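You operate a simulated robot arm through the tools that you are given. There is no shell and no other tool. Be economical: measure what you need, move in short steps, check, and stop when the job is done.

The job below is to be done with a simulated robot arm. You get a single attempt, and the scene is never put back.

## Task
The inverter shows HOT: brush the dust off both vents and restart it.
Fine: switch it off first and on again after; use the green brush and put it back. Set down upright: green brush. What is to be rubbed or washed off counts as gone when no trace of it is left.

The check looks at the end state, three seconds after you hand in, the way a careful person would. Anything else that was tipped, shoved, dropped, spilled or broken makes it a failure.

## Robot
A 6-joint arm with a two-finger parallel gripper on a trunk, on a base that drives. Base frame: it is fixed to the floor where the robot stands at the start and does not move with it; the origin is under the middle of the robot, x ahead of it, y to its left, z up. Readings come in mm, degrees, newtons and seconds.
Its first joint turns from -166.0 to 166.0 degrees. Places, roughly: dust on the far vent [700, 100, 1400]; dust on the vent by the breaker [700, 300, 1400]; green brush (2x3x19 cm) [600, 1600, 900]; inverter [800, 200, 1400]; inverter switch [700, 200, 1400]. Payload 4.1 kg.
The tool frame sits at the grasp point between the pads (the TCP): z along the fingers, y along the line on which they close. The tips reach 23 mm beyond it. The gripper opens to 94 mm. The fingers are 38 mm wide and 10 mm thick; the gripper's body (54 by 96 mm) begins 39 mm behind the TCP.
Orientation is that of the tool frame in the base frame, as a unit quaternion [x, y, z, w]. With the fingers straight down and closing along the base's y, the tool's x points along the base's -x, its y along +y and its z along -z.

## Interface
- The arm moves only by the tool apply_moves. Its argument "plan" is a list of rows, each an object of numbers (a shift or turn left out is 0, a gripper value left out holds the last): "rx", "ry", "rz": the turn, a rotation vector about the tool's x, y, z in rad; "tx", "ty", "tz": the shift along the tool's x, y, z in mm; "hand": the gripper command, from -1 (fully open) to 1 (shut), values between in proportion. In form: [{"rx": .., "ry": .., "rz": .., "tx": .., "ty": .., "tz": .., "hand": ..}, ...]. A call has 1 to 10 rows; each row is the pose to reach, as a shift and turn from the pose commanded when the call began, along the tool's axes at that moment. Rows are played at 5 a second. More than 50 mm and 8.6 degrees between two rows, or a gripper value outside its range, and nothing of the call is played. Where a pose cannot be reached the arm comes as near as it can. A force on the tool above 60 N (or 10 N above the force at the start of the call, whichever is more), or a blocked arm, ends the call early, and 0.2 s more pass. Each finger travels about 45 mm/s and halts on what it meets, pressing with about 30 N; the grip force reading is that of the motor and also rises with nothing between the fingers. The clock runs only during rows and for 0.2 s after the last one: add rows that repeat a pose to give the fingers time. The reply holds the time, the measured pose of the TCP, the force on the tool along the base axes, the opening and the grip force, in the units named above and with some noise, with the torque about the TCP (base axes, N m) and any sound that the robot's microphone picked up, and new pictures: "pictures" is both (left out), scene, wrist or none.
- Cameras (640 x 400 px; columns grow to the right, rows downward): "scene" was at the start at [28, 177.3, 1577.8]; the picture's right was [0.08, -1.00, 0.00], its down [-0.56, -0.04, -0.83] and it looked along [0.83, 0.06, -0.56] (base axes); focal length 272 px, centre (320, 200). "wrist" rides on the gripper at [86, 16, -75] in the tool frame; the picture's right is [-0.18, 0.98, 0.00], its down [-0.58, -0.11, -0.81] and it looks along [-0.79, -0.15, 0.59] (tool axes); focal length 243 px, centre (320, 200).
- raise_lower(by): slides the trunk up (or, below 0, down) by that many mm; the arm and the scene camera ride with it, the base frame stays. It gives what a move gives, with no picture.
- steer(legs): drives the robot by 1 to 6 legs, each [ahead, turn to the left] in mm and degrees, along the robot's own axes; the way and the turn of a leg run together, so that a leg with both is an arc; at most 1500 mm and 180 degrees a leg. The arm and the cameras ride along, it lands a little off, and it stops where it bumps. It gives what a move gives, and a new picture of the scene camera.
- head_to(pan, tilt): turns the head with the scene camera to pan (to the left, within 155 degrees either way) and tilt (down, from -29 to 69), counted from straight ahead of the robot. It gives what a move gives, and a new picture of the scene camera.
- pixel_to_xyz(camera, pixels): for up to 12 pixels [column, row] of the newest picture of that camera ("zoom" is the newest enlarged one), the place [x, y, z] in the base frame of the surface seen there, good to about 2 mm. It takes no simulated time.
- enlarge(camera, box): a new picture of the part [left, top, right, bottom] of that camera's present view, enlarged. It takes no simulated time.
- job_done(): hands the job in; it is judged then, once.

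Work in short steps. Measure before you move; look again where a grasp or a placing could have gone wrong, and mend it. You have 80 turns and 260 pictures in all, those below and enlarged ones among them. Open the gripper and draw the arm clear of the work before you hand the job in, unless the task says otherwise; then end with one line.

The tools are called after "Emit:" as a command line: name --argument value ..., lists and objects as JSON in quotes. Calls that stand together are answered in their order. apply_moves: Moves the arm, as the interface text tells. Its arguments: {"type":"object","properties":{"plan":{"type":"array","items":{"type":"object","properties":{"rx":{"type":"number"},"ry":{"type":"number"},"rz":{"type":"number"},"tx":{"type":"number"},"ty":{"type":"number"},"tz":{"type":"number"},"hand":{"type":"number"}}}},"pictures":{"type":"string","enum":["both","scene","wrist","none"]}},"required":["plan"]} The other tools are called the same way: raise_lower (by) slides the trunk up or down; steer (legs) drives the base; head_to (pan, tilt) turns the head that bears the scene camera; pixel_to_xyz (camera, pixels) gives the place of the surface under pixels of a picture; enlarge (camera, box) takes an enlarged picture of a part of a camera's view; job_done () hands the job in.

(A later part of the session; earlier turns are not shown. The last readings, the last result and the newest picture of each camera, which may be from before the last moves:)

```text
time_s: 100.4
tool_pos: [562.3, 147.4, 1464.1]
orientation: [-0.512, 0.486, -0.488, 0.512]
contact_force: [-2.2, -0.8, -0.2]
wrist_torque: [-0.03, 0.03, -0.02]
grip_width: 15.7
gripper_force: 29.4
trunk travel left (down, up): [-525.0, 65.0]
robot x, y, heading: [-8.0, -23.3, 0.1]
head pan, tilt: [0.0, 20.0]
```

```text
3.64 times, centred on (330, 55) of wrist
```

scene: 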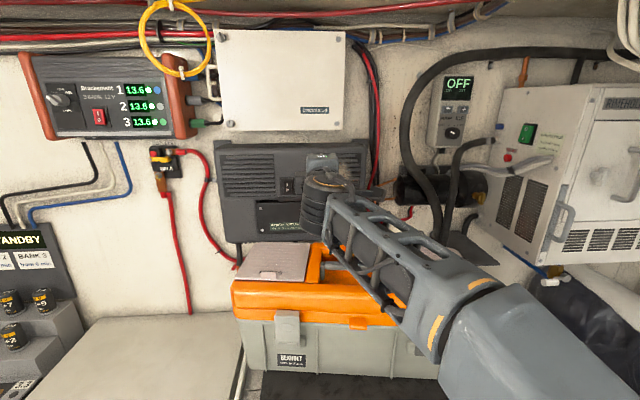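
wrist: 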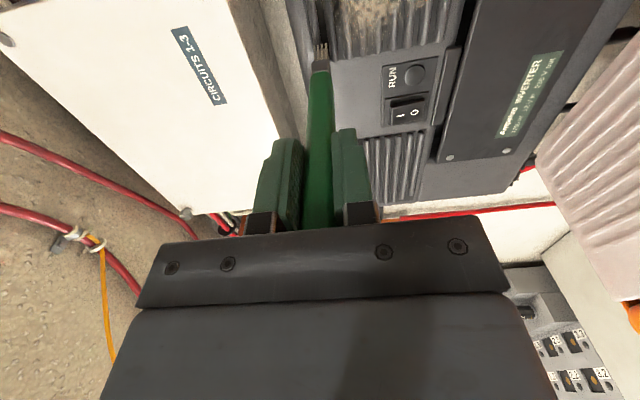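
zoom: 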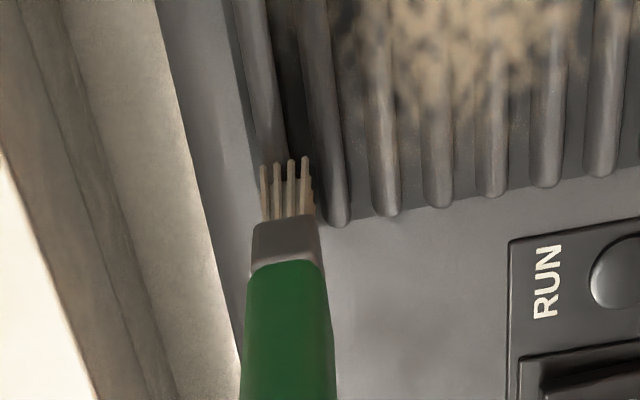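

Just touching. Now vertical lanes with +2 mm pressure.

Emit:
apply_moves --plan '[{"tx": 8, "tz": 2, "hand": 1}, {"tx": 8, "ty": 35, "tz": 2, "hand": 1}, {"tx": 8, "ty": 70, "tz": 2, "hand": 1}, {"tx": 8, "ty": 104, "tz": 2, "hand": 1}, {"tx": 22, "ty": 104, "tz": 2.3, "hand": 1}, {"tx": 22, "ty": 70, "tz": 2.3, "hand": 1}, {"tx": 22, "ty": 35, "tz": 2.3, "hand": 1}, {"tx": 22, "ty": 0, "tz": 2.3, "hand": 1}]' --pictures "none"

Emit:
apply_moves --plan '[{"tx": 14, "tz": 0.3, "hand": 1}, {"tx": 14, "ty": 35, "tz": 0.3, "hand": 1}, {"tx": 14, "ty": 70, "tz": 0.3, "hand": 1}, {"tx": 14, "ty": 104, "tz": 0.3, "hand": 1}, {"tx": 28, "ty": 104, "tz": 0.6, "hand": 1}, {"tx": 28, "ty": 70, "tz": 0.6, "hand": 1}, {"tx": 28, "ty": 35, "tz": 0.6, "hand": 1}, {"tx": 28, "ty": 0, "tz": 0.6, "hand": 1}]' --pictures "scene"

Emit:
enlarge --camera "scene" --box '[260, 130, 380, 210]'

```text
time_s: 102.2
tool_pos: [565.6, 122.6, 1466.8]
orientation: [0.514, -0.486, 0.488, -0.512]
contact_force: [-0.5, -1.7, -0.5]
wrist_torque: [-0.03, 0.03, -0.02]
grip_width: 15.6
gripper_force: 30.3
trunk travel left (down, up): [-525.0, 65.0]
robot x, y, heading: [-6.2, -22.8, 0.4]
head pan, tilt: [0.0, 20.0]
```

```text
time_s: 104.0
tool_pos: [566.6, 95.4, 1466.0]
orientation: [0.513, -0.486, 0.488, -0.512]
contact_force: [0.9, -0.2, -0.7]
wrist_torque: [0.0, 0.05, 0.03]
grip_width: 15.4
gripper_force: 29.9
trunk travel left (down, up): [-525.0, 65.0]
robot x, y, heading: [-7.1, -23.5, 0.4]
head pan, tilt: [0.0, 20.0]
```

scene: 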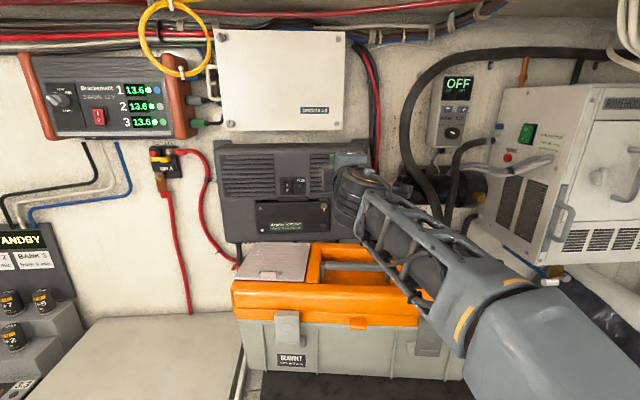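

```text
5.00 times, centred on (320, 170) of scene
```

zoom: 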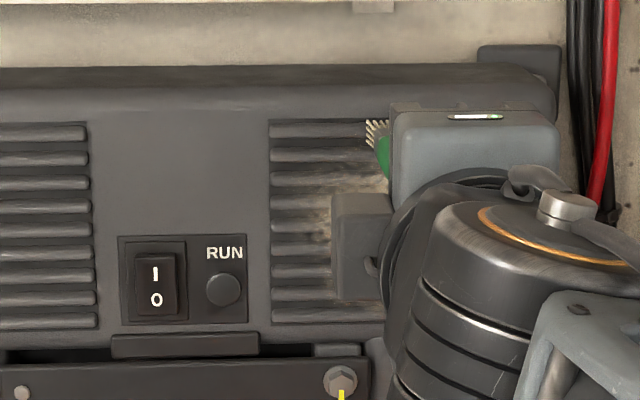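

Contact was lost as the face recedes; some dust remains at (320,215). Press +4 mm and check.

Emit:
apply_moves --plan '[{"tz": 2, "ty": 5, "hand": 1}, {"tz": 4, "ty": 5, "hand": 1}, {"tz": 4, "ty": 5, "hand": 1}]' --pictures "none"

```text
time_s: 104.8
tool_pos: [567.1, 94.9, 1462.8]
orientation: [-0.512, 0.486, -0.489, 0.513]
contact_force: [-14.2, -2.5, 1.7]
wrist_torque: [-0.02, -0.34, -0.25]
grip_width: 15.2
gripper_force: 29.7
trunk travel left (down, up): [-525.0, 65.0]
robot x, y, heading: [-6.8, -27.0, 0.2]
head pan, tilt: [0.0, 20.0]
```

14 N: good. Stroke rightwards with adjusted depth.

Emit:
apply_moves --plan '[{"ty": -4, "hand": 1}, {"ty": 30, "hand": 1}, {"ty": 65, "hand": 1}, {"ty": 98, "hand": 1}, {"tx": 14, "ty": 98, "tz": 0.5, "hand": 1}, {"tx": 14, "ty": 65, "tz": 0.5, "hand": 1}, {"tx": 14, "ty": 30, "tz": 0.5, "hand": 1}, {"tx": 14, "ty": -4, "tz": 0.5, "hand": 1}]' --pictures "none"

Emit:
apply_moves --plan '[{"tx": 14, "tz": 0.5, "hand": 1}, {"tx": 14, "ty": 34, "tz": 0.5, "hand": 1}, {"tx": 14, "ty": 68, "tz": 0.5, "hand": 1}, {"tx": 14, "ty": 102, "tz": 0.5, "hand": 1}, {"tx": 28, "ty": 102, "tz": 1, "hand": 1}, {"tx": 28, "ty": 68, "tz": 1, "hand": 1}, {"tx": 28, "ty": 34, "tz": 1, "hand": 1}, {"tx": 28, "ty": 0, "tz": 1, "hand": 1}]' --pictures "scene"

Emit:
enlarge --camera "scene" --box '[260, 130, 380, 210]'

```text
time_s: 106.6
tool_pos: [570.3, 81.1, 1465.8]
orientation: [-0.511, 0.486, -0.489, 0.513]
contact_force: [-22.4, -3.0, -5.6]
wrist_torque: [-0.05, 0.8, -0.25]
grip_width: 15.7
gripper_force: 30.0
trunk travel left (down, up): [-525.0, 65.0]
robot x, y, heading: [-6.5, -26.4, 0.3]
head pan, tilt: [0.0, 20.0]
```

```text
time_s: 108.4
tool_pos: [571.0, 55.3, 1467.7]
orientation: [-0.511, 0.486, -0.49, 0.513]
contact_force: [-21.9, -3.0, -4.2]
wrist_torque: [-0.04, 0.57, -0.26]
grip_width: 15.3
gripper_force: 30.3
trunk travel left (down, up): [-525.0, 65.0]
robot x, y, heading: [-7.9, -23.9, 0.1]
head pan, tilt: [0.0, 20.0]
```

scene: 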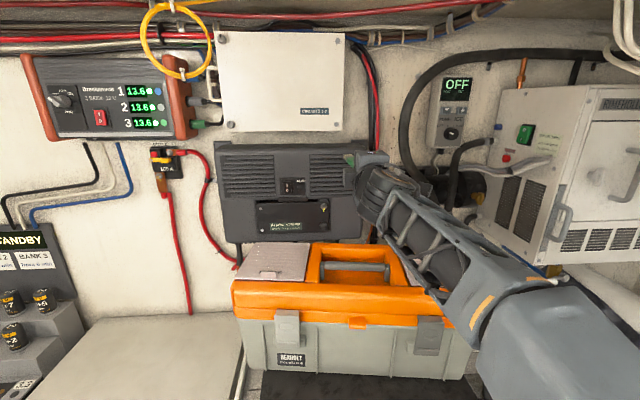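

```text
5.00 times, centred on (320, 170) of scene
```

zoom: 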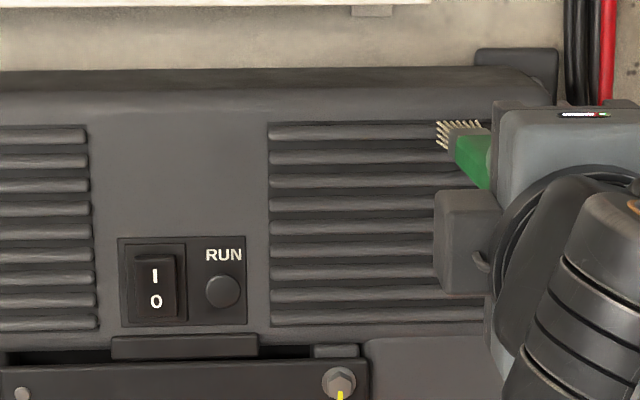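

Looks clean up to the tuft. One more lane on the right edge, then withdraw and inspect.

Emit:
apply_moves --plan '[{"tx": 12, "tz": 0.3, "hand": 1}, {"tx": 12, "ty": 34, "tz": 0.3, "hand": 1}, {"tx": 12, "ty": 68, "tz": 0.3, "hand": 1}, {"tx": 12, "ty": 102, "tz": 0.3, "hand": 1}, {"tx": 0, "ty": 102, "tz": 0, "hand": 1}, {"tx": 0, "ty": 68, "hand": 1}, {"tx": 0, "ty": 34, "hand": 1}, {"tx": 0, "ty": 0, "hand": 1}, {"tz": -30, "hand": 1}]' --pictures "none"

Emit:
apply_moves --plan '[{"tz": -45, "hand": 1}, {"tx": 35, "tz": -80, "hand": 1}, {"tx": 70, "tz": -110, "hand": 1}, {"tx": 110, "tz": -130, "hand": 1}]' --pictures "scene"

Emit:
enlarge --camera "scene" --box '[290, 140, 370, 200]'

Emit:
enlarge --camera "scene" --box '[210, 140, 290, 200]'

```text
time_s: 110.4
tool_pos: [545.2, 52.9, 1465.6]
orientation: [-0.511, 0.486, -0.489, 0.513]
contact_force: [0.1, -1.3, -0.9]
wrist_torque: [0.01, 0.04, 0.03]
grip_width: 15.7
gripper_force: 29.8
trunk travel left (down, up): [-525.0, 65.0]
robot x, y, heading: [-5.9, -26.9, 0.4]
head pan, tilt: [0.0, 20.0]
```

```text
time_s: 111.4
tool_pos: [421.1, -67.9, 1452.2]
orientation: [0.565, -0.46, 0.528, -0.436]
contact_force: [1.0, 2.8, 1.0]
wrist_torque: [0.11, 0.08, -0.1]
grip_width: 15.5
gripper_force: 30.3
trunk travel left (down, up): [-525.0, 65.0]
robot x, y, heading: [-3.9, -30.0, 0.4]
head pan, tilt: [0.0, 20.0]
```

scene: 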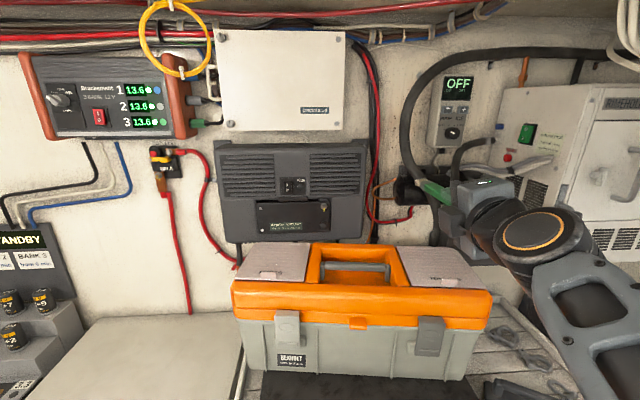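

```text
6.67 times, centred on (330, 170) of scene
```

zoom: 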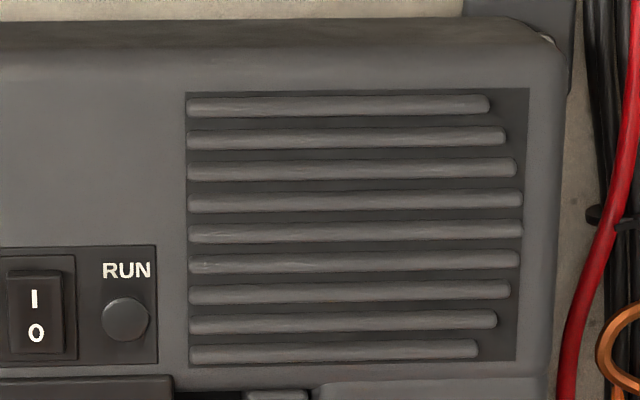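

```text
6.67 times, centred on (250, 170) of scene
```

zoom: 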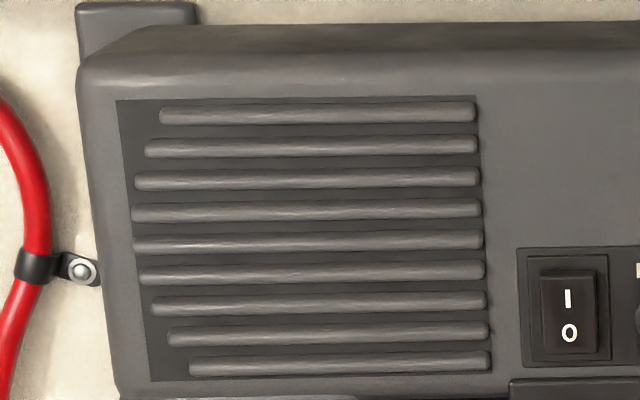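

Both vents are spotless. Let the arm settle and move left to in front of the switch; I'll press "I" with the brush tip (same force as brushing).

Emit:
apply_moves --plan '[{"hand": 1}, {"tx": -40, "ty": 8, "hand": 1}, {"tx": -80, "ty": 16, "hand": 1}, {"tx": -120, "ty": 24, "hand": 1}, {"tx": -160, "ty": 32, "hand": 1}, {"tx": -200, "ty": 40, "hand": 1}, {"tx": -240, "ty": 48, "hand": 1}, {"tx": -270, "ty": 60, "hand": 1}, {"tx": -270, "ty": 60, "hand": 1}]' --pictures "scene"

Emit:
enlarge --camera "scene" --box '[250, 150, 370, 240]'

```text
time_s: 113.4
tool_pos: [410.2, 205.4, 1398.0]
orientation: [-0.512, 0.486, -0.489, 0.513]
contact_force: [-0.1, -0.1, -0.5]
wrist_torque: [0.02, -0.02, -0.01]
grip_width: 15.3
gripper_force: 30.0
out of reach, approached as far as the arm can: row 3
trunk travel left (down, up): [-525.0, 65.0]
robot x, y, heading: [-3.5, -26.3, 0.2]
head pan, tilt: [0.0, 20.0]
```

scene: 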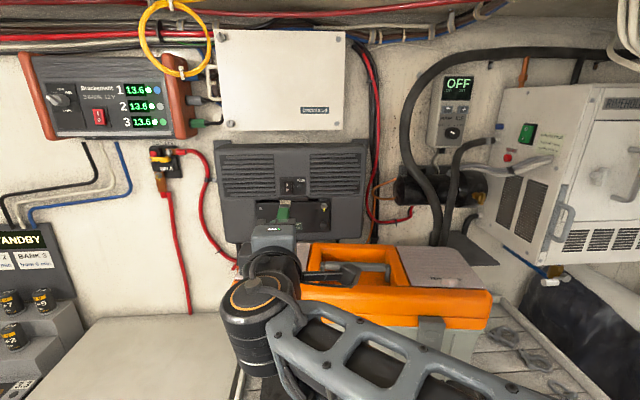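

```text
4.44 times, centred on (310, 195) of scene
```

zoom: 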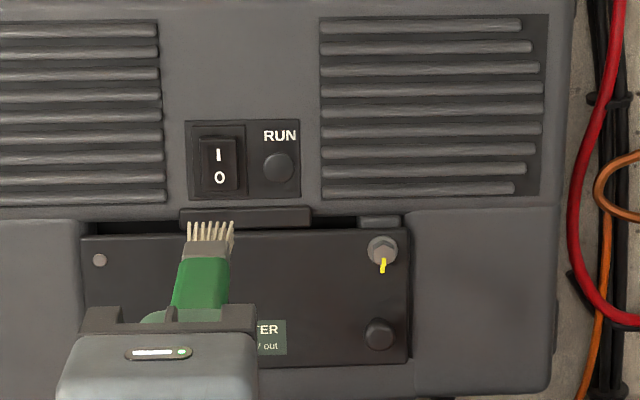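

Measure the tip and the switch now.

Emit:
pixel_to_xyz --camera "zoom" --pixels '[[191, 228], [208, 228], [228, 228], [208, 240], [218, 150], [218, 160], [218, 178], [202, 165], [235, 165], [218, 142]]'

```text
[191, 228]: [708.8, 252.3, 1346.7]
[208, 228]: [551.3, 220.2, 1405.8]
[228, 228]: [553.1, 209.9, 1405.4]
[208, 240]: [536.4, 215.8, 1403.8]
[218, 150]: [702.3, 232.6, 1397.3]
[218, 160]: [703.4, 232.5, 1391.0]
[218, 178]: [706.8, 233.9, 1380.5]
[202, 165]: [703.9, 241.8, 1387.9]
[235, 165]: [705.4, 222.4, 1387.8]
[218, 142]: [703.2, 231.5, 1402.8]
```

Tip at ≈(565,216,1401). Shift 9 mm left, 3 mm down and advance to just before the rocker's upper half, then press.

Emit:
apply_moves --plan '[{"tx": -9, "ty": 3, "tz": 45, "hand": 1}, {"tx": -9, "ty": 3, "tz": 85, "hand": 1}, {"tx": -9, "ty": 3, "tz": 120, "hand": 1}, {"tx": -9, "ty": 3, "tz": 128, "hand": 1}, {"tx": -9, "ty": 3, "tz": 128, "hand": 1}]'

Emit:
enlarge --camera "wrist" --box '[250, 0, 410, 110]'

Emit:
enlarge --camera "scene" --box '[260, 160, 340, 220]'

```text
time_s: 114.6
tool_pos: [538.0, 222.7, 1401.7]
orientation: [-0.512, 0.486, -0.489, 0.512]
contact_force: [-0.3, -0.2, -0.8]
wrist_torque: [0.01, 0.05, -0.01]
grip_width: 15.3
gripper_force: 29.7
trunk travel left (down, up): [-525.0, 65.0]
robot x, y, heading: [-9.8, -23.8, 0.4]
head pan, tilt: [0.0, 20.0]
```

scene: 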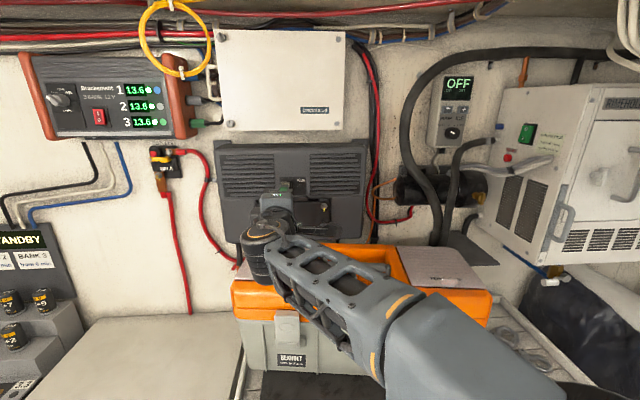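
wrist: 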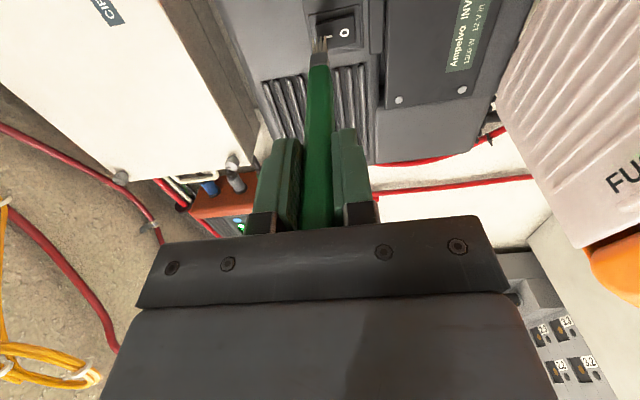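

```text
3.64 times, centred on (330, 55) of wrist
```

zoom: 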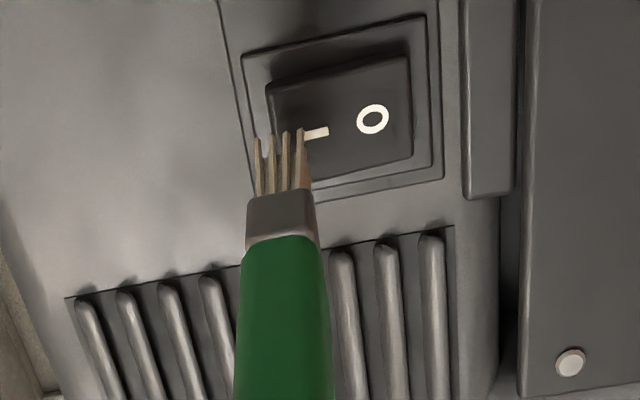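

```text
6.67 times, centred on (300, 190) of scene
```

zoom: 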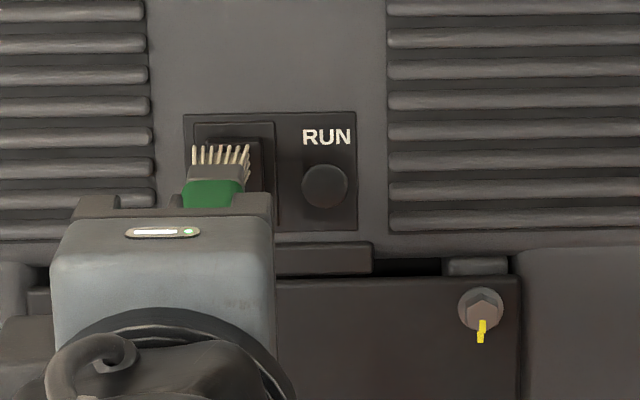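

Slightly left and high; shift 4 mm right, 3 mm down and press.

Emit:
apply_moves --plan '[{"tx": 4, "ty": 3, "tz": 4, "hand": 1}, {"tx": 4, "ty": 3, "tz": 8, "hand": 1}, {"tx": 4, "ty": 3, "tz": 11, "hand": 1}, {"tx": 4, "ty": 3, "tz": 14, "hand": 1}, {"tx": 4, "ty": 3, "tz": 16, "hand": 1}]' --pictures "scene"

Emit:
enlarge --camera "scene" --box '[260, 160, 340, 220]'

```text
time_s: 115.8
tool_pos: [552.5, 218.6, 1396.4]
orientation: [-0.512, 0.486, -0.488, 0.513]
contact_force: [-1.2, -0.7, -1.1]
wrist_torque: [0.0, 0.01, 0.03]
grip_width: 15.5
gripper_force: 30.2
trunk travel left (down, up): [-525.0, 65.0]
robot x, y, heading: [-9.3, -23.3, 0.3]
head pan, tilt: [0.0, 20.0]
```

scene: 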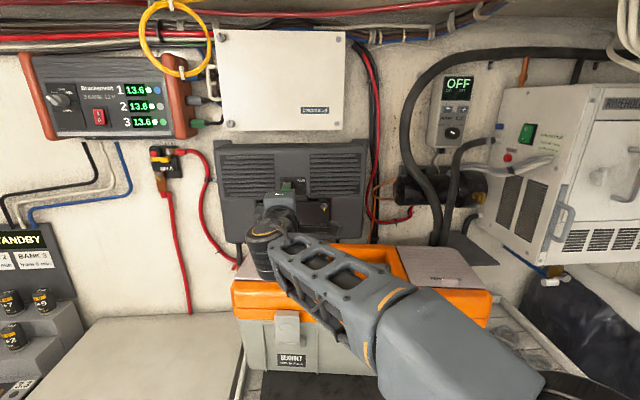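

```text
6.67 times, centred on (300, 190) of scene
```

zoom: 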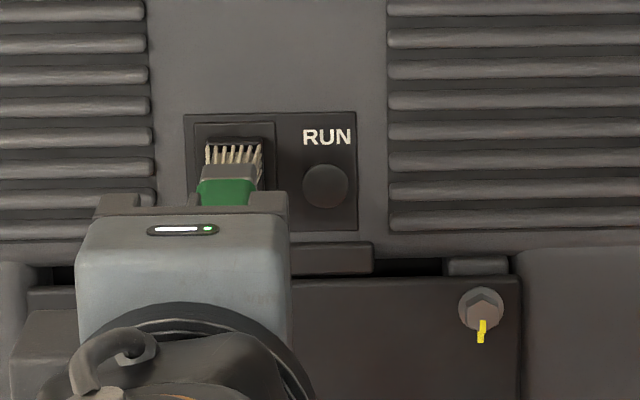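

Well aligned on the upper half. Press further.

Emit:
apply_moves --plan '[{"tz": 2, "hand": 1}, {"tz": 4, "hand": 1}, {"tz": 6, "hand": 1}, {"tz": 8, "hand": 1}, {"tz": 8, "hand": 1}]' --pictures "scene"

Emit:
enlarge --camera "scene" --box '[260, 160, 340, 220]'

```text
time_s: 117.0
tool_pos: [554.9, 219.4, 1400.3]
orientation: [-0.512, 0.485, -0.488, 0.515]
contact_force: [-23.0, -2.9, -3.3]
wrist_torque: [-0.08, 0.58, 0.18]
grip_width: 15.6
gripper_force: 30.4
trunk travel left (down, up): [-525.0, 65.0]
robot x, y, heading: [-6.9, -26.1, 0.4]
head pan, tilt: [0.0, 20.0]
```

scene: 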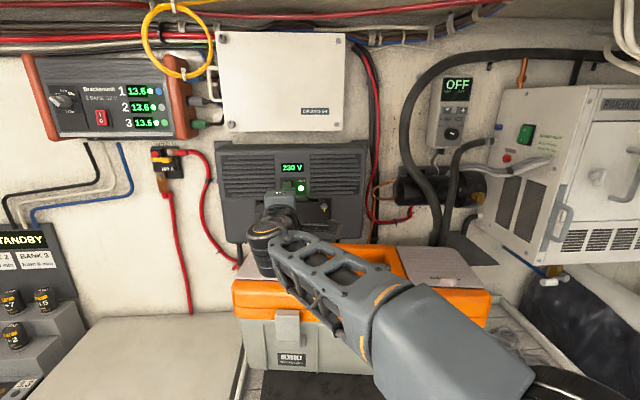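

```text
6.67 times, centred on (300, 190) of scene
```

zoom: 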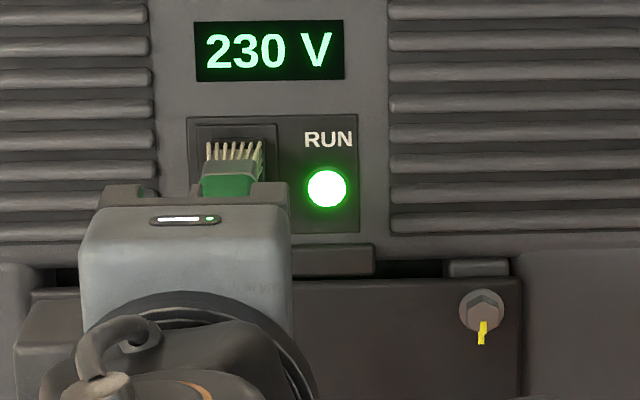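

Inverter shows 230 V and RUN green. Withdraw, then pitch the brush back down.

Emit:
apply_moves --plan '[{"tz": -30, "hand": 1}, {"tz": -70, "hand": 1}, {"tz": -110, "hand": 1}, {"tz": -150, "hand": 1}, {"tz": -170, "hand": 1}]' --pictures "none"

Emit:
apply_moves --plan '[{"rx": -0.149, "ty": 10, "hand": 1}, {"rx": -0.298, "ty": 20, "hand": 1}, {"rx": -0.447, "ty": 30, "hand": 1}, {"rx": -0.596, "ty": 40, "hand": 1}, {"rx": -0.745, "ty": 50, "hand": 1}, {"rx": -0.894, "ty": 60, "hand": 1}, {"rx": -1.043, "ty": 70, "hand": 1}, {"rx": -1.192, "ty": 80, "hand": 1}, {"rx": -1.341, "ty": 90, "hand": 1}, {"rx": -1.49, "ty": 100, "hand": 1}]'

Emit:
enlarge --camera "scene" --box '[210, 130, 380, 250]'

```text
time_s: 118.2
tool_pos: [387.6, 213.8, 1395.0]
orientation: [0.513, -0.486, 0.488, -0.513]
contact_force: [0.1, 0.3, -1.1]
wrist_torque: [-0.02, 0.06, -0.01]
grip_width: 15.3
gripper_force: 30.0
trunk travel left (down, up): [-525.0, 65.0]
robot x, y, heading: [-5.3, -24.1, 0.3]
head pan, tilt: [0.0, 20.0]
```

```text
time_s: 120.2
tool_pos: [390.5, 209.6, 1317.2]
orientation: [0.72, -0.682, 0.084, -0.099]
contact_force: [4.5, 1.0, 20.1]
wrist_torque: [0.14, -2.8, 0.1]
grip_width: 62.1
gripper_force: 29.6
trunk travel left (down, up): [-525.0, 65.0]
robot x, y, heading: [-7.8, -25.4, 0.0]
head pan, tilt: [0.0, 20.0]
stopped in row 10: the force on the tool passed its limit (the readings are from after the stop); the commanded pose is now the measured one
```

scene: 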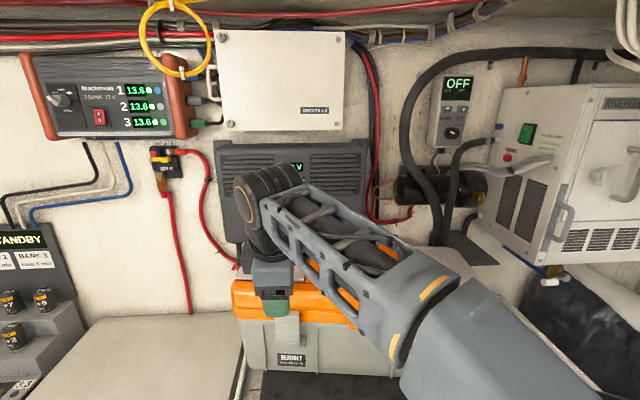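
wrist: 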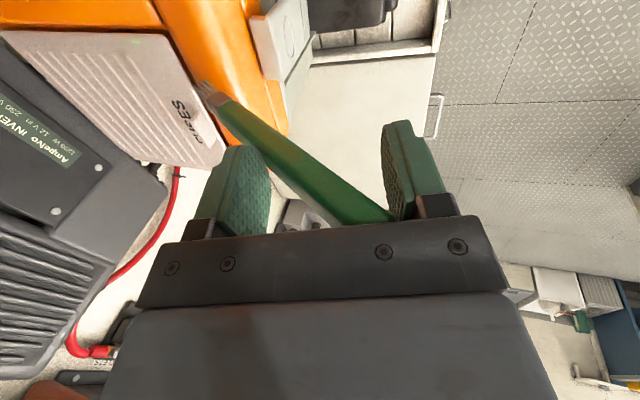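

```text
3.33 times, centred on (295, 190) of scene
```

zoom: 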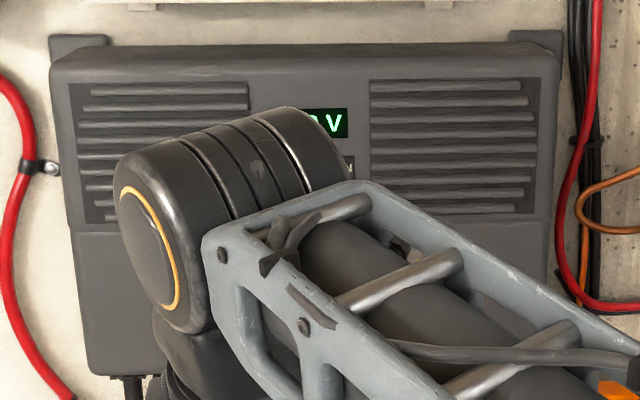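

The brush tip caught the toolbox lid and the brush has rotated, wedged at 62 mm opening. Look closely before moving.

Emit:
enlarge --camera "wrist" --box '[160, 50, 460, 240]'

Emit:
pixel_to_xyz --camera "wrist" --pixels '[[203, 88], [217, 103], [240, 125], [290, 160], [340, 190], [385, 215], [200, 130], [215, 60], [190, 20]]'

```text
2.11 times, centred on (310, 145) of wrist
```

zoom: 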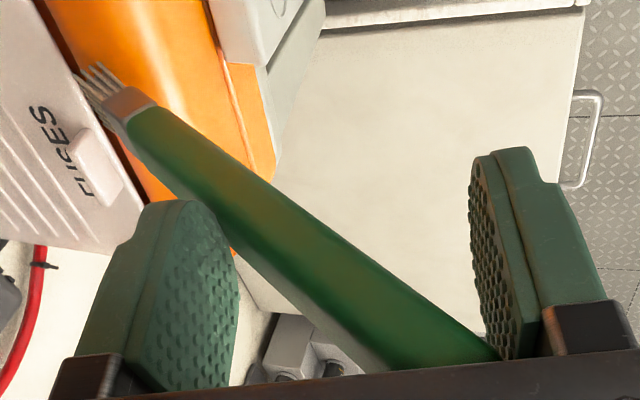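

```text
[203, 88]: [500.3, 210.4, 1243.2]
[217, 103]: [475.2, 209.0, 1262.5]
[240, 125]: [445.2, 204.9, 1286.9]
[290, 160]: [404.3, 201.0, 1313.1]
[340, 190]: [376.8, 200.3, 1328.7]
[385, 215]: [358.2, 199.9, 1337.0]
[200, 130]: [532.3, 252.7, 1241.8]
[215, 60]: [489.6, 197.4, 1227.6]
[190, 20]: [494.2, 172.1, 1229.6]
```

The brush lies 33° below horizontal, passing right through the TCP; the tool is at 75°. Rotate the tool back to match the brush, rising slightly, so the pads close flat on it again.

Emit:
apply_moves --plan '[{"rx": 0.14, "tz": -3, "ty": -1, "hand": 1}, {"rx": 0.28, "tz": -6, "ty": -2, "hand": 1}, {"rx": 0.42, "tz": -9, "ty": -2.5, "hand": 1}, {"rx": 0.56, "tz": -13, "ty": -3, "hand": 1}, {"rx": 0.7, "tz": -17, "ty": -4, "hand": 1}, {"rx": 0.74, "tz": -21, "ty": -5, "hand": 1}, {"rx": 0.74, "tz": -21, "ty": -5, "hand": 1}]'

Emit:
enlarge --camera "wrist" --box '[160, 0, 460, 240]'

```text
time_s: 121.8
tool_pos: [391.4, 210.4, 1335.9]
orientation: [0.638, -0.607, 0.323, -0.347]
contact_force: [0.0, 0.5, 0.0]
wrist_torque: [-0.03, 0.0, 0.05]
grip_width: 15.6
gripper_force: 29.3
trunk travel left (down, up): [-525.0, 65.0]
robot x, y, heading: [-5.0, -24.0, 0.2]
head pan, tilt: [0.0, 20.0]
```

scene: 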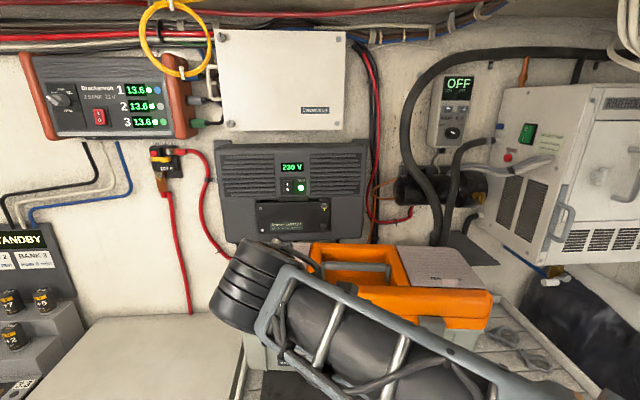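
wrist: 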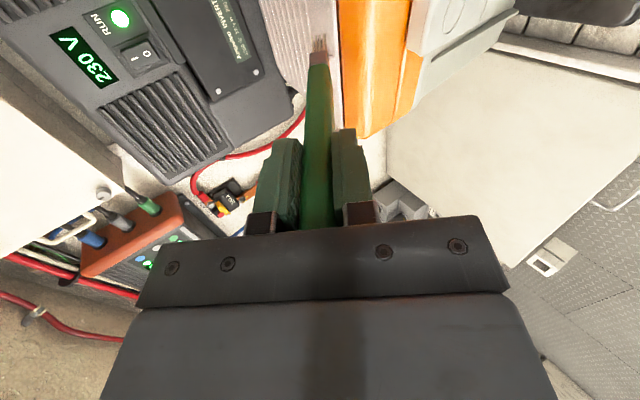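

```text
1.67 times, centred on (310, 120) of wrist
```

zoom: 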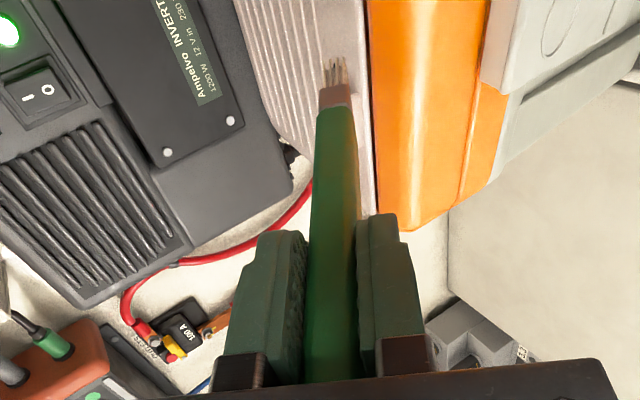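

Recovered: grip 15.6 mm, aligned. Raise 80 mm, then drive back before pitching down away from the toolbox.

Emit:
apply_moves --plan '[{"tz": -11, "ty": -17, "hand": 1}, {"tz": -22, "ty": -33, "hand": 1}, {"tz": -33, "ty": -50, "hand": 1}, {"tz": -44, "ty": -66, "hand": 1}]' --pictures "scene"

Emit:
steer --legs '[[-170, 0]]'

Emit:
enlarge --camera "scene" --box '[200, 110, 480, 390]'

```text
time_s: 122.8
tool_pos: [389.3, 208.1, 1415.2]
orientation: [0.638, -0.607, 0.323, -0.345]
contact_force: [-0.6, 0.1, -0.6]
wrist_torque: [0.01, 0.03, 0.01]
grip_width: 15.5
gripper_force: 30.0
trunk travel left (down, up): [-525.0, 65.0]
robot x, y, heading: [-8.2, -25.7, 0.5]
head pan, tilt: [0.0, 20.0]
```

scene: 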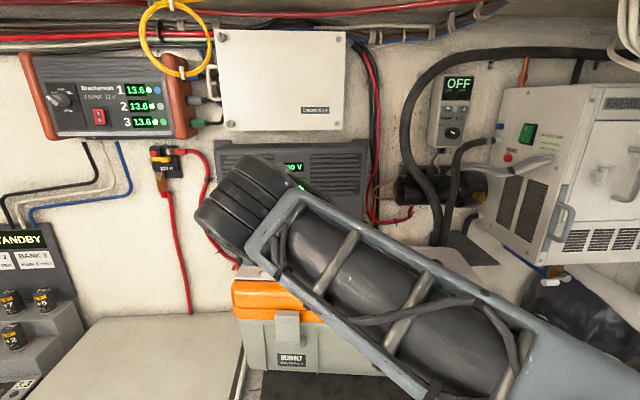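

```text
time_s: 124.3
tool_pos: [216.5, 208.6, 1413.8]
orientation: [0.637, -0.608, 0.323, -0.347]
contact_force: [-0.1, 0.4, -0.1]
wrist_torque: [0.0, 0.02, -0.01]
grip_width: 15.3
gripper_force: 30.1
trunk travel left (down, up): [-525.0, 65.0]
robot x, y, heading: [-181.4, -25.3, 0.2]
head pan, tilt: [0.0, 20.0]
```

scene: 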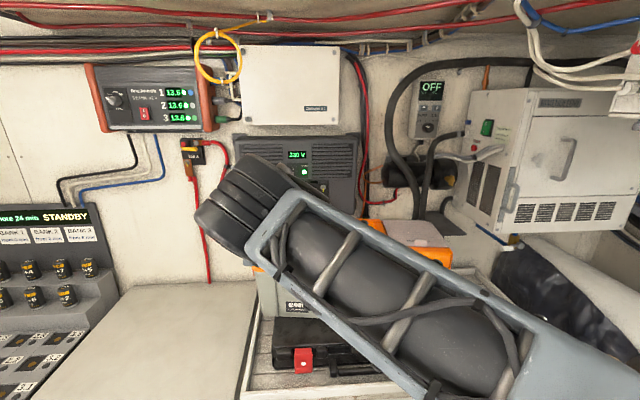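

```text
1.43 times, centred on (340, 250) of scene
```

zoom: 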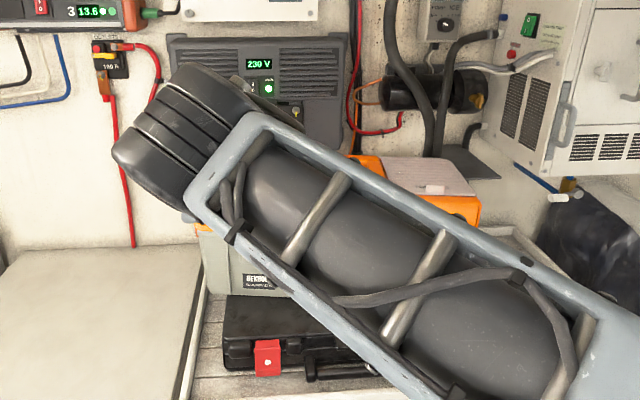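

Now pitch down fully, lowering ~90 mm.

Emit:
apply_moves --plan '[{"rx": -0.141, "tz": 7, "ty": 11, "hand": 1}, {"rx": -0.282, "tz": 14, "ty": 21, "hand": 1}, {"rx": -0.423, "tz": 21, "ty": 32, "hand": 1}, {"rx": -0.564, "tz": 28, "ty": 43, "hand": 1}, {"rx": -0.705, "tz": 35, "ty": 53, "hand": 1}, {"rx": -0.846, "tz": 42, "ty": 64, "hand": 1}, {"rx": -0.987, "tz": 50, "ty": 75, "hand": 1}, {"rx": -0.987, "tz": 50, "ty": 75, "hand": 1}]'

```text
time_s: 126.1
tool_pos: [217.0, 209.3, 1324.0]
orientation: [0.726, -0.688, -0.004, -0.004]
contact_force: [-0.2, 0.1, -0.4]
wrist_torque: [0.01, -0.04, 0.01]
grip_width: 15.4
gripper_force: 30.0
trunk travel left (down, up): [-525.0, 65.0]
robot x, y, heading: [-179.5, -26.3, 0.2]
head pan, tilt: [0.0, 20.0]
```

scene: 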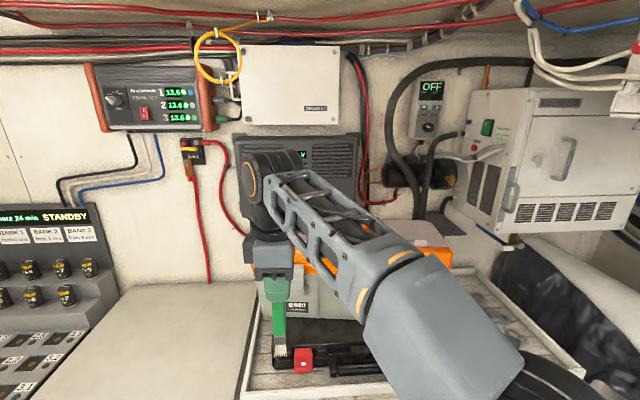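
wrist: 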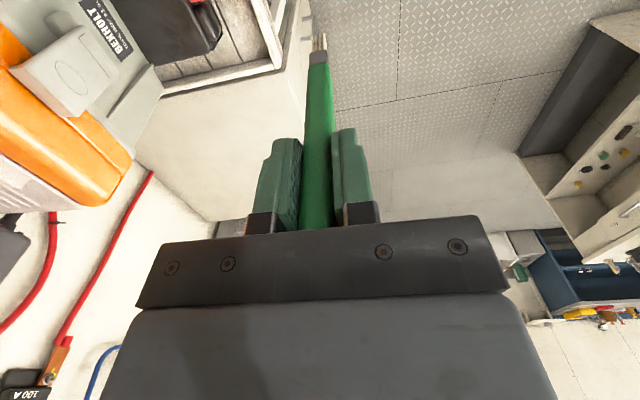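

Brush is vertical again. Drive to the rack.

Emit:
steer --legs '[[0, 90], [800, 0], [765, 0], [0, -90]]'

Emit:
head_to --pan 0 --tilt 45

```text
time_s: 141.9
tool_pos: [180.9, 1812.4, 1324.2]
orientation: [0.736, -0.677, -0.003, -0.003]
contact_force: [0.2, -0.5, -0.4]
wrist_torque: [0.01, 0.01, 0.03]
grip_width: 15.0
gripper_force: 29.9
trunk travel left (down, up): [-525.0, 65.0]
robot x, y, heading: [-206.4, 1567.4, 1.7]
head pan, tilt: [0.0, 20.0]
```

scene: 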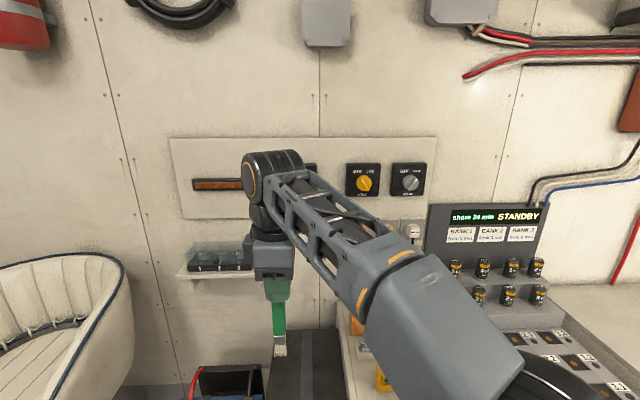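

```text
time_s: 142.8
tool_pos: [180.9, 1812.0, 1325.2]
orientation: [0.736, -0.677, -0.004, -0.003]
contact_force: [-0.9, 0.0, -0.2]
wrist_torque: [0.01, 0.04, 0.01]
grip_width: 15.4
gripper_force: 30.1
trunk travel left (down, up): [-525.0, 65.0]
robot x, y, heading: [-205.5, 1564.0, 2.1]
head pan, tilt: [0.0, 45.0]
```

scene: 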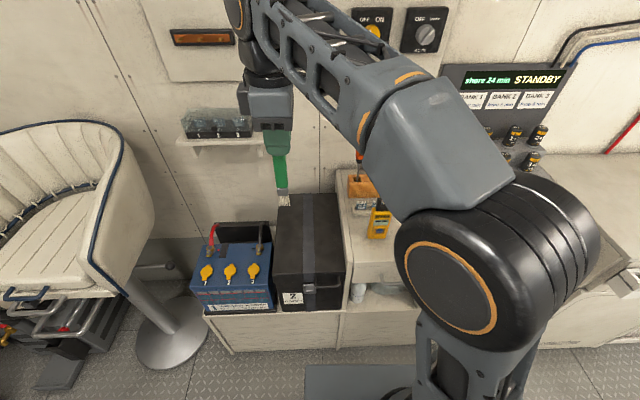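

Correct heading by -2° and go ahead 165.

Emit:
steer --legs '[[0, -2], [165, 0]]'

```text
time_s: 144.7
tool_pos: [358.0, 1799.1, 1323.9]
orientation: [0.724, -0.69, -0.004, -0.004]
contact_force: [0.3, 0.4, -1.6]
wrist_torque: [0.04, -0.01, -0.02]
grip_width: 15.4
gripper_force: 30.3
trunk travel left (down, up): [-525.0, 65.0]
robot x, y, heading: [-39.3, 1564.9, 0.2]
head pan, tilt: [0.0, 45.0]
```

scene: 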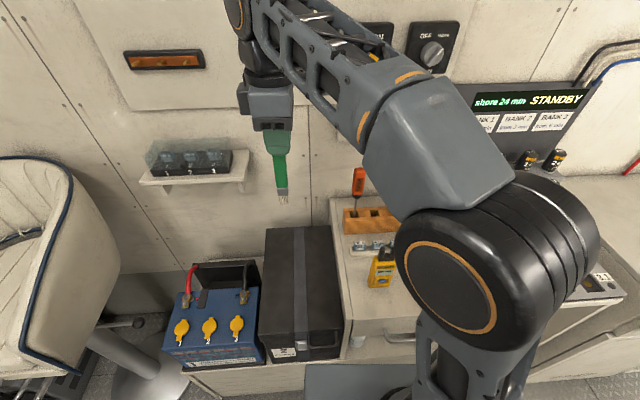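

Orientation matches the grasp. Measure the empty slot and the brush's actual tip.

Emit:
enlarge --camera "scene" --box '[335, 160, 415, 245]'

Emit:
pixel_to_xyz --camera "scene" --pixels '[[281, 197], [279, 203], [286, 203], [283, 190], [275, 150], [287, 150]]'

```text
4.71 times, centred on (375, 202) of scene
```

zoom: 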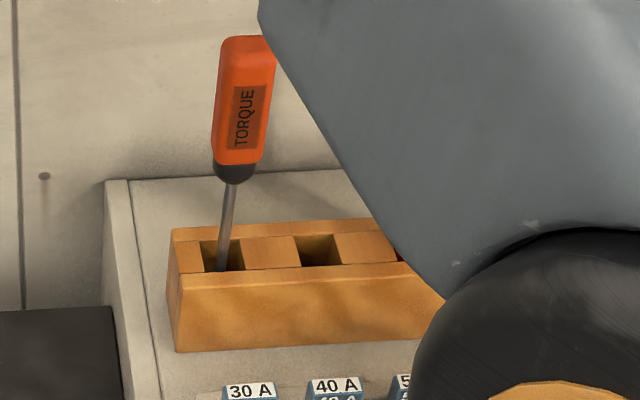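

```text
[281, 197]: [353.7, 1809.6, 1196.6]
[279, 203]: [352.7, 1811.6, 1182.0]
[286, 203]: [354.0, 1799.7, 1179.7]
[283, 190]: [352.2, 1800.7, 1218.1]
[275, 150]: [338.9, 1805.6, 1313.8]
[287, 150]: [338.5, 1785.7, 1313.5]
```

Emit:
pixel_to_xyz --camera "zoom" --pixels '[[288, 252], [348, 250], [322, 273], [313, 228], [294, 232], [340, 231], [300, 272], [350, 270], [316, 255], [245, 60]]'

Emit:
enlarge --camera "scene" --box '[235, 70, 335, 215]'

Emit:
enlarge --camera "wrist" --box '[220, 0, 440, 240]'

```text
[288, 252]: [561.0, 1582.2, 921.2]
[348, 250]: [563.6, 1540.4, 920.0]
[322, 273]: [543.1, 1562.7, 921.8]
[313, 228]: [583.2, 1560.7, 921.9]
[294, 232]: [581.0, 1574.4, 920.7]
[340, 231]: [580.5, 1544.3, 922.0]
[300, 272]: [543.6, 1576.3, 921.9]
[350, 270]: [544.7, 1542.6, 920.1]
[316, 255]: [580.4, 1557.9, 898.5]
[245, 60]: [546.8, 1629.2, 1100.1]
```

```text
2.76 times, centred on (285, 142) of scene
```

zoom: 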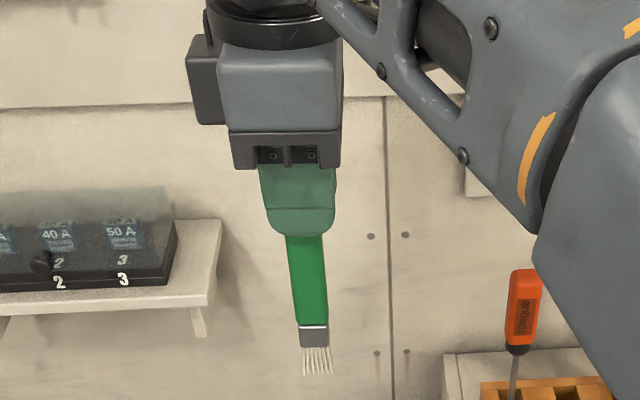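

```text
1.67 times, centred on (330, 120) of wrist
```

zoom: 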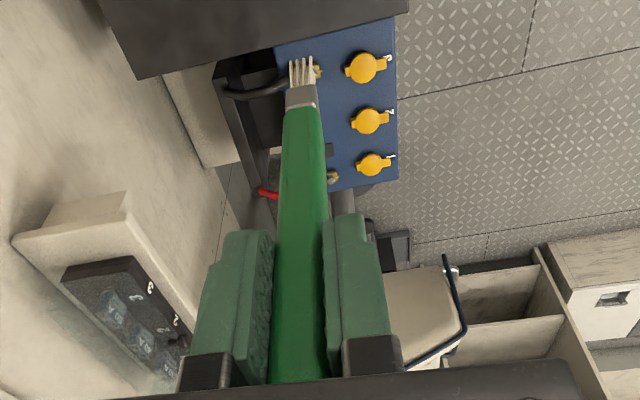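

Slot interior ≈ x 546–580, y 1546–1576 (centre 563,1561). Measure brush axis points.

Emit:
pixel_to_xyz --camera "scene" --pixels '[[275, 160], [280, 160], [285, 160], [278, 175], [282, 175], [287, 175], [279, 186], [283, 186], [288, 186], [280, 191], [284, 192], [288, 191]]'

Emit:
pixel_to_xyz --camera "wrist" --pixels '[[313, 130], [330, 130], [322, 130], [312, 90], [326, 90], [319, 90], [313, 58], [320, 58], [326, 58], [320, 40]]'

```text
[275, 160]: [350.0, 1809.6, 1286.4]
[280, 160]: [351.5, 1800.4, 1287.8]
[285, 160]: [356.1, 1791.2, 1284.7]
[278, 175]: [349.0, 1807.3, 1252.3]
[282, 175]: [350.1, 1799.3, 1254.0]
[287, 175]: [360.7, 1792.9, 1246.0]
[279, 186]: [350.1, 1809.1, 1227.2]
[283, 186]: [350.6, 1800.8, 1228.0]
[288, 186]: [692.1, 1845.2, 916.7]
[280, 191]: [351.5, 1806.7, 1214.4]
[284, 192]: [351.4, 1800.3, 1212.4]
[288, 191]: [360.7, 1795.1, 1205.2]
```

```text
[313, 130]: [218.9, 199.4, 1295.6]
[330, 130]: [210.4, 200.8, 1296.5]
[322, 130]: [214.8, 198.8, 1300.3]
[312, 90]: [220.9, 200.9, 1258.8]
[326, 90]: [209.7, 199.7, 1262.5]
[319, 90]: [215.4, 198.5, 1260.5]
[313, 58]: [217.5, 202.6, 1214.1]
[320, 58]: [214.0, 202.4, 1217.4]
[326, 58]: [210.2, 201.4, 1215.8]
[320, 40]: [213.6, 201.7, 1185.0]
```

The brush is now centred in the grip (not offset), so the body would again be near the screwdriver. Measure the body's +y side relative to the TCP.

Emit:
pixel_to_xyz --camera "scene" --pixels '[[238, 112], [240, 100], [248, 112], [252, 112], [252, 125], [255, 130], [290, 130], [290, 112], [254, 121], [262, 150], [288, 145], [270, 128]]'

```text
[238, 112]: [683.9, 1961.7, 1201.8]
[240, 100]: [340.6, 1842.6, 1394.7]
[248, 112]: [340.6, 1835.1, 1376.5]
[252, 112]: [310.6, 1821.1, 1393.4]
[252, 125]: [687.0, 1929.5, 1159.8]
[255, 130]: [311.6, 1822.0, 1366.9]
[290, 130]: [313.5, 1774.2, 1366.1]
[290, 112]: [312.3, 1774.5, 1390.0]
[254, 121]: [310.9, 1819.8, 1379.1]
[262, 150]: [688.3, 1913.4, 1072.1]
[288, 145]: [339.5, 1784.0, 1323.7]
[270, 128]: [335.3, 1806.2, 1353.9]
```

The block at the +y side (edge ≈ +47 mm, 50 mm above TCP) is what hit the screwdriver. I'll lean the tool ~3° (top toward -y) so it clears, and move above the slot at height.

Emit:
apply_moves --plan '[{"tx": 32, "ty": -24, "hand": 1}, {"tx": 64, "ty": -48, "hand": 1}, {"tx": 96, "ty": -72, "hand": 1}, {"tx": 128, "ty": -97, "hand": 1}, {"tx": 160, "ty": -121, "hand": 1}, {"tx": 192, "ty": -145, "ry": -0.015, "hand": 1}, {"tx": 224, "ty": -169, "ry": -0.03, "hand": 1}, {"tx": 255.6, "ty": -193.5, "ry": -0.045, "hand": 1}, {"tx": 255.6, "ty": -193.5, "ry": -0.045, "hand": 1}]'

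Emit:
enlarge --camera "scene" --box '[330, 90, 440, 250]'

```text
time_s: 146.7
tool_pos: [543.6, 1551.7, 1302.6]
orientation: [0.724, -0.689, -0.02, -0.019]
contact_force: [-0.6, 0.4, -0.1]
wrist_torque: [0.02, -0.01, 0.0]
grip_width: 15.1
gripper_force: 30.3
out of reach, approached as far as the arm can: row 7, 8, 9
trunk travel left (down, up): [-525.0, 65.0]
robot x, y, heading: [-35.5, 1567.4, 0.0]
head pan, tilt: [0.0, 45.0]
```

scene: 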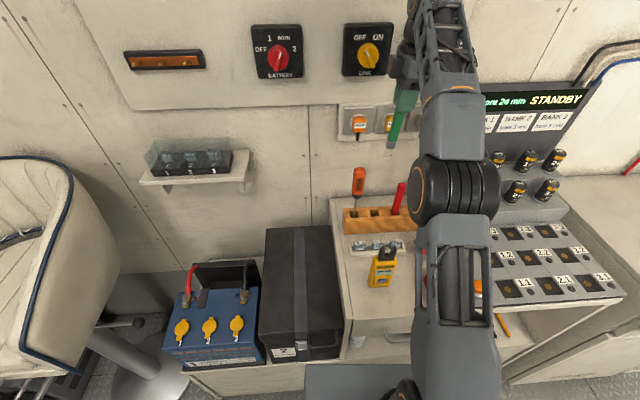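
wrist: 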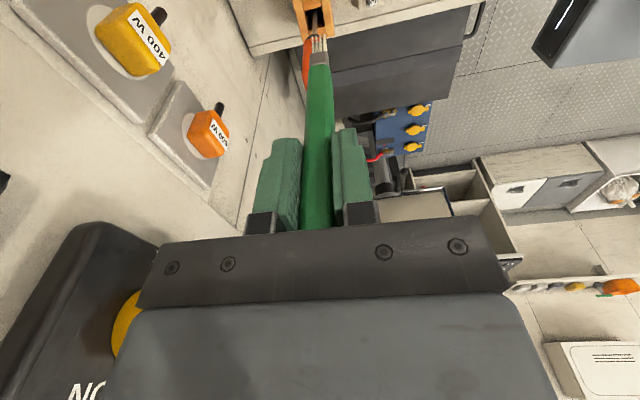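

```text
2.50 times, centred on (385, 170) of scene
```

zoom: 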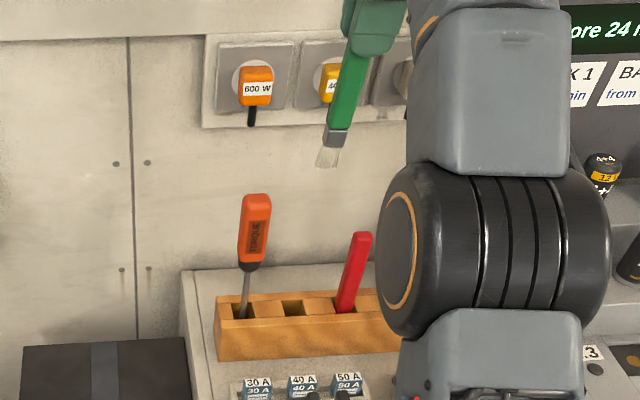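

Height limits the reach; descend to z≈1160 and verify pose.

Emit:
apply_moves --plan '[{"tx": 2.3, "tz": 41, "hand": 1}, {"tx": 4.6, "tz": 82, "hand": 1}, {"tx": 6.9, "tz": 123, "hand": 1}, {"tx": 9.2, "tz": 164, "hand": 1}, {"tx": 9.2, "tz": 164, "hand": 1}]'

Emit:
enlarge --camera "scene" --box '[340, 130, 430, 250]'

Emit:
enlarge --camera "wrist" --box '[220, 0, 420, 130]'

```text
time_s: 147.8
tool_pos: [545.1, 1553.6, 1138.2]
orientation: [0.724, -0.689, -0.02, -0.018]
contact_force: [0.1, 0.3, -0.6]
wrist_torque: [0.03, 0.0, -0.01]
grip_width: 15.6
gripper_force: 29.9
trunk travel left (down, up): [-525.0, 65.0]
robot x, y, heading: [-35.8, 1566.7, -0.0]
head pan, tilt: [0.0, 45.0]
```

scene: 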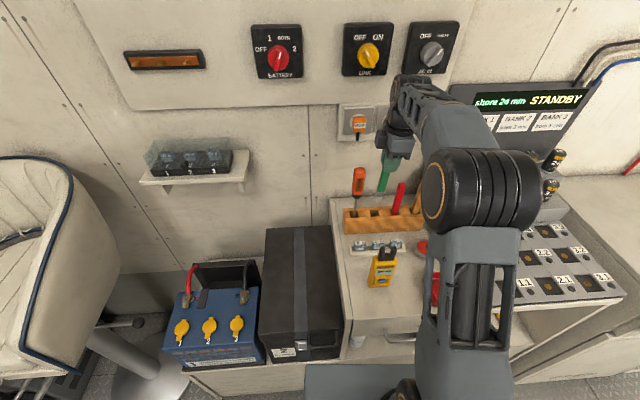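
wrist: 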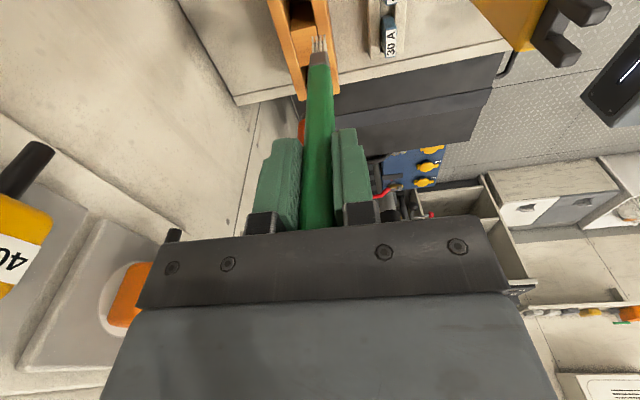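

```text
3.33 times, centred on (385, 190) of scene
```

zoom: 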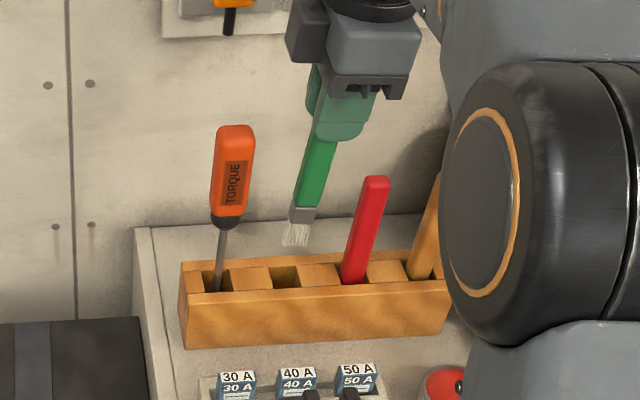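

```text
3.08 times, centred on (320, 65) of wrist
```

zoom: 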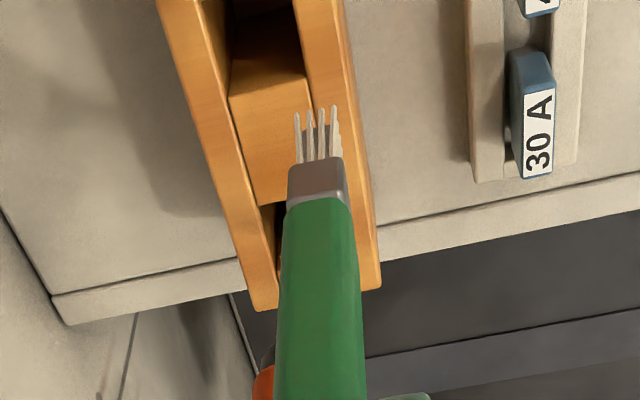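

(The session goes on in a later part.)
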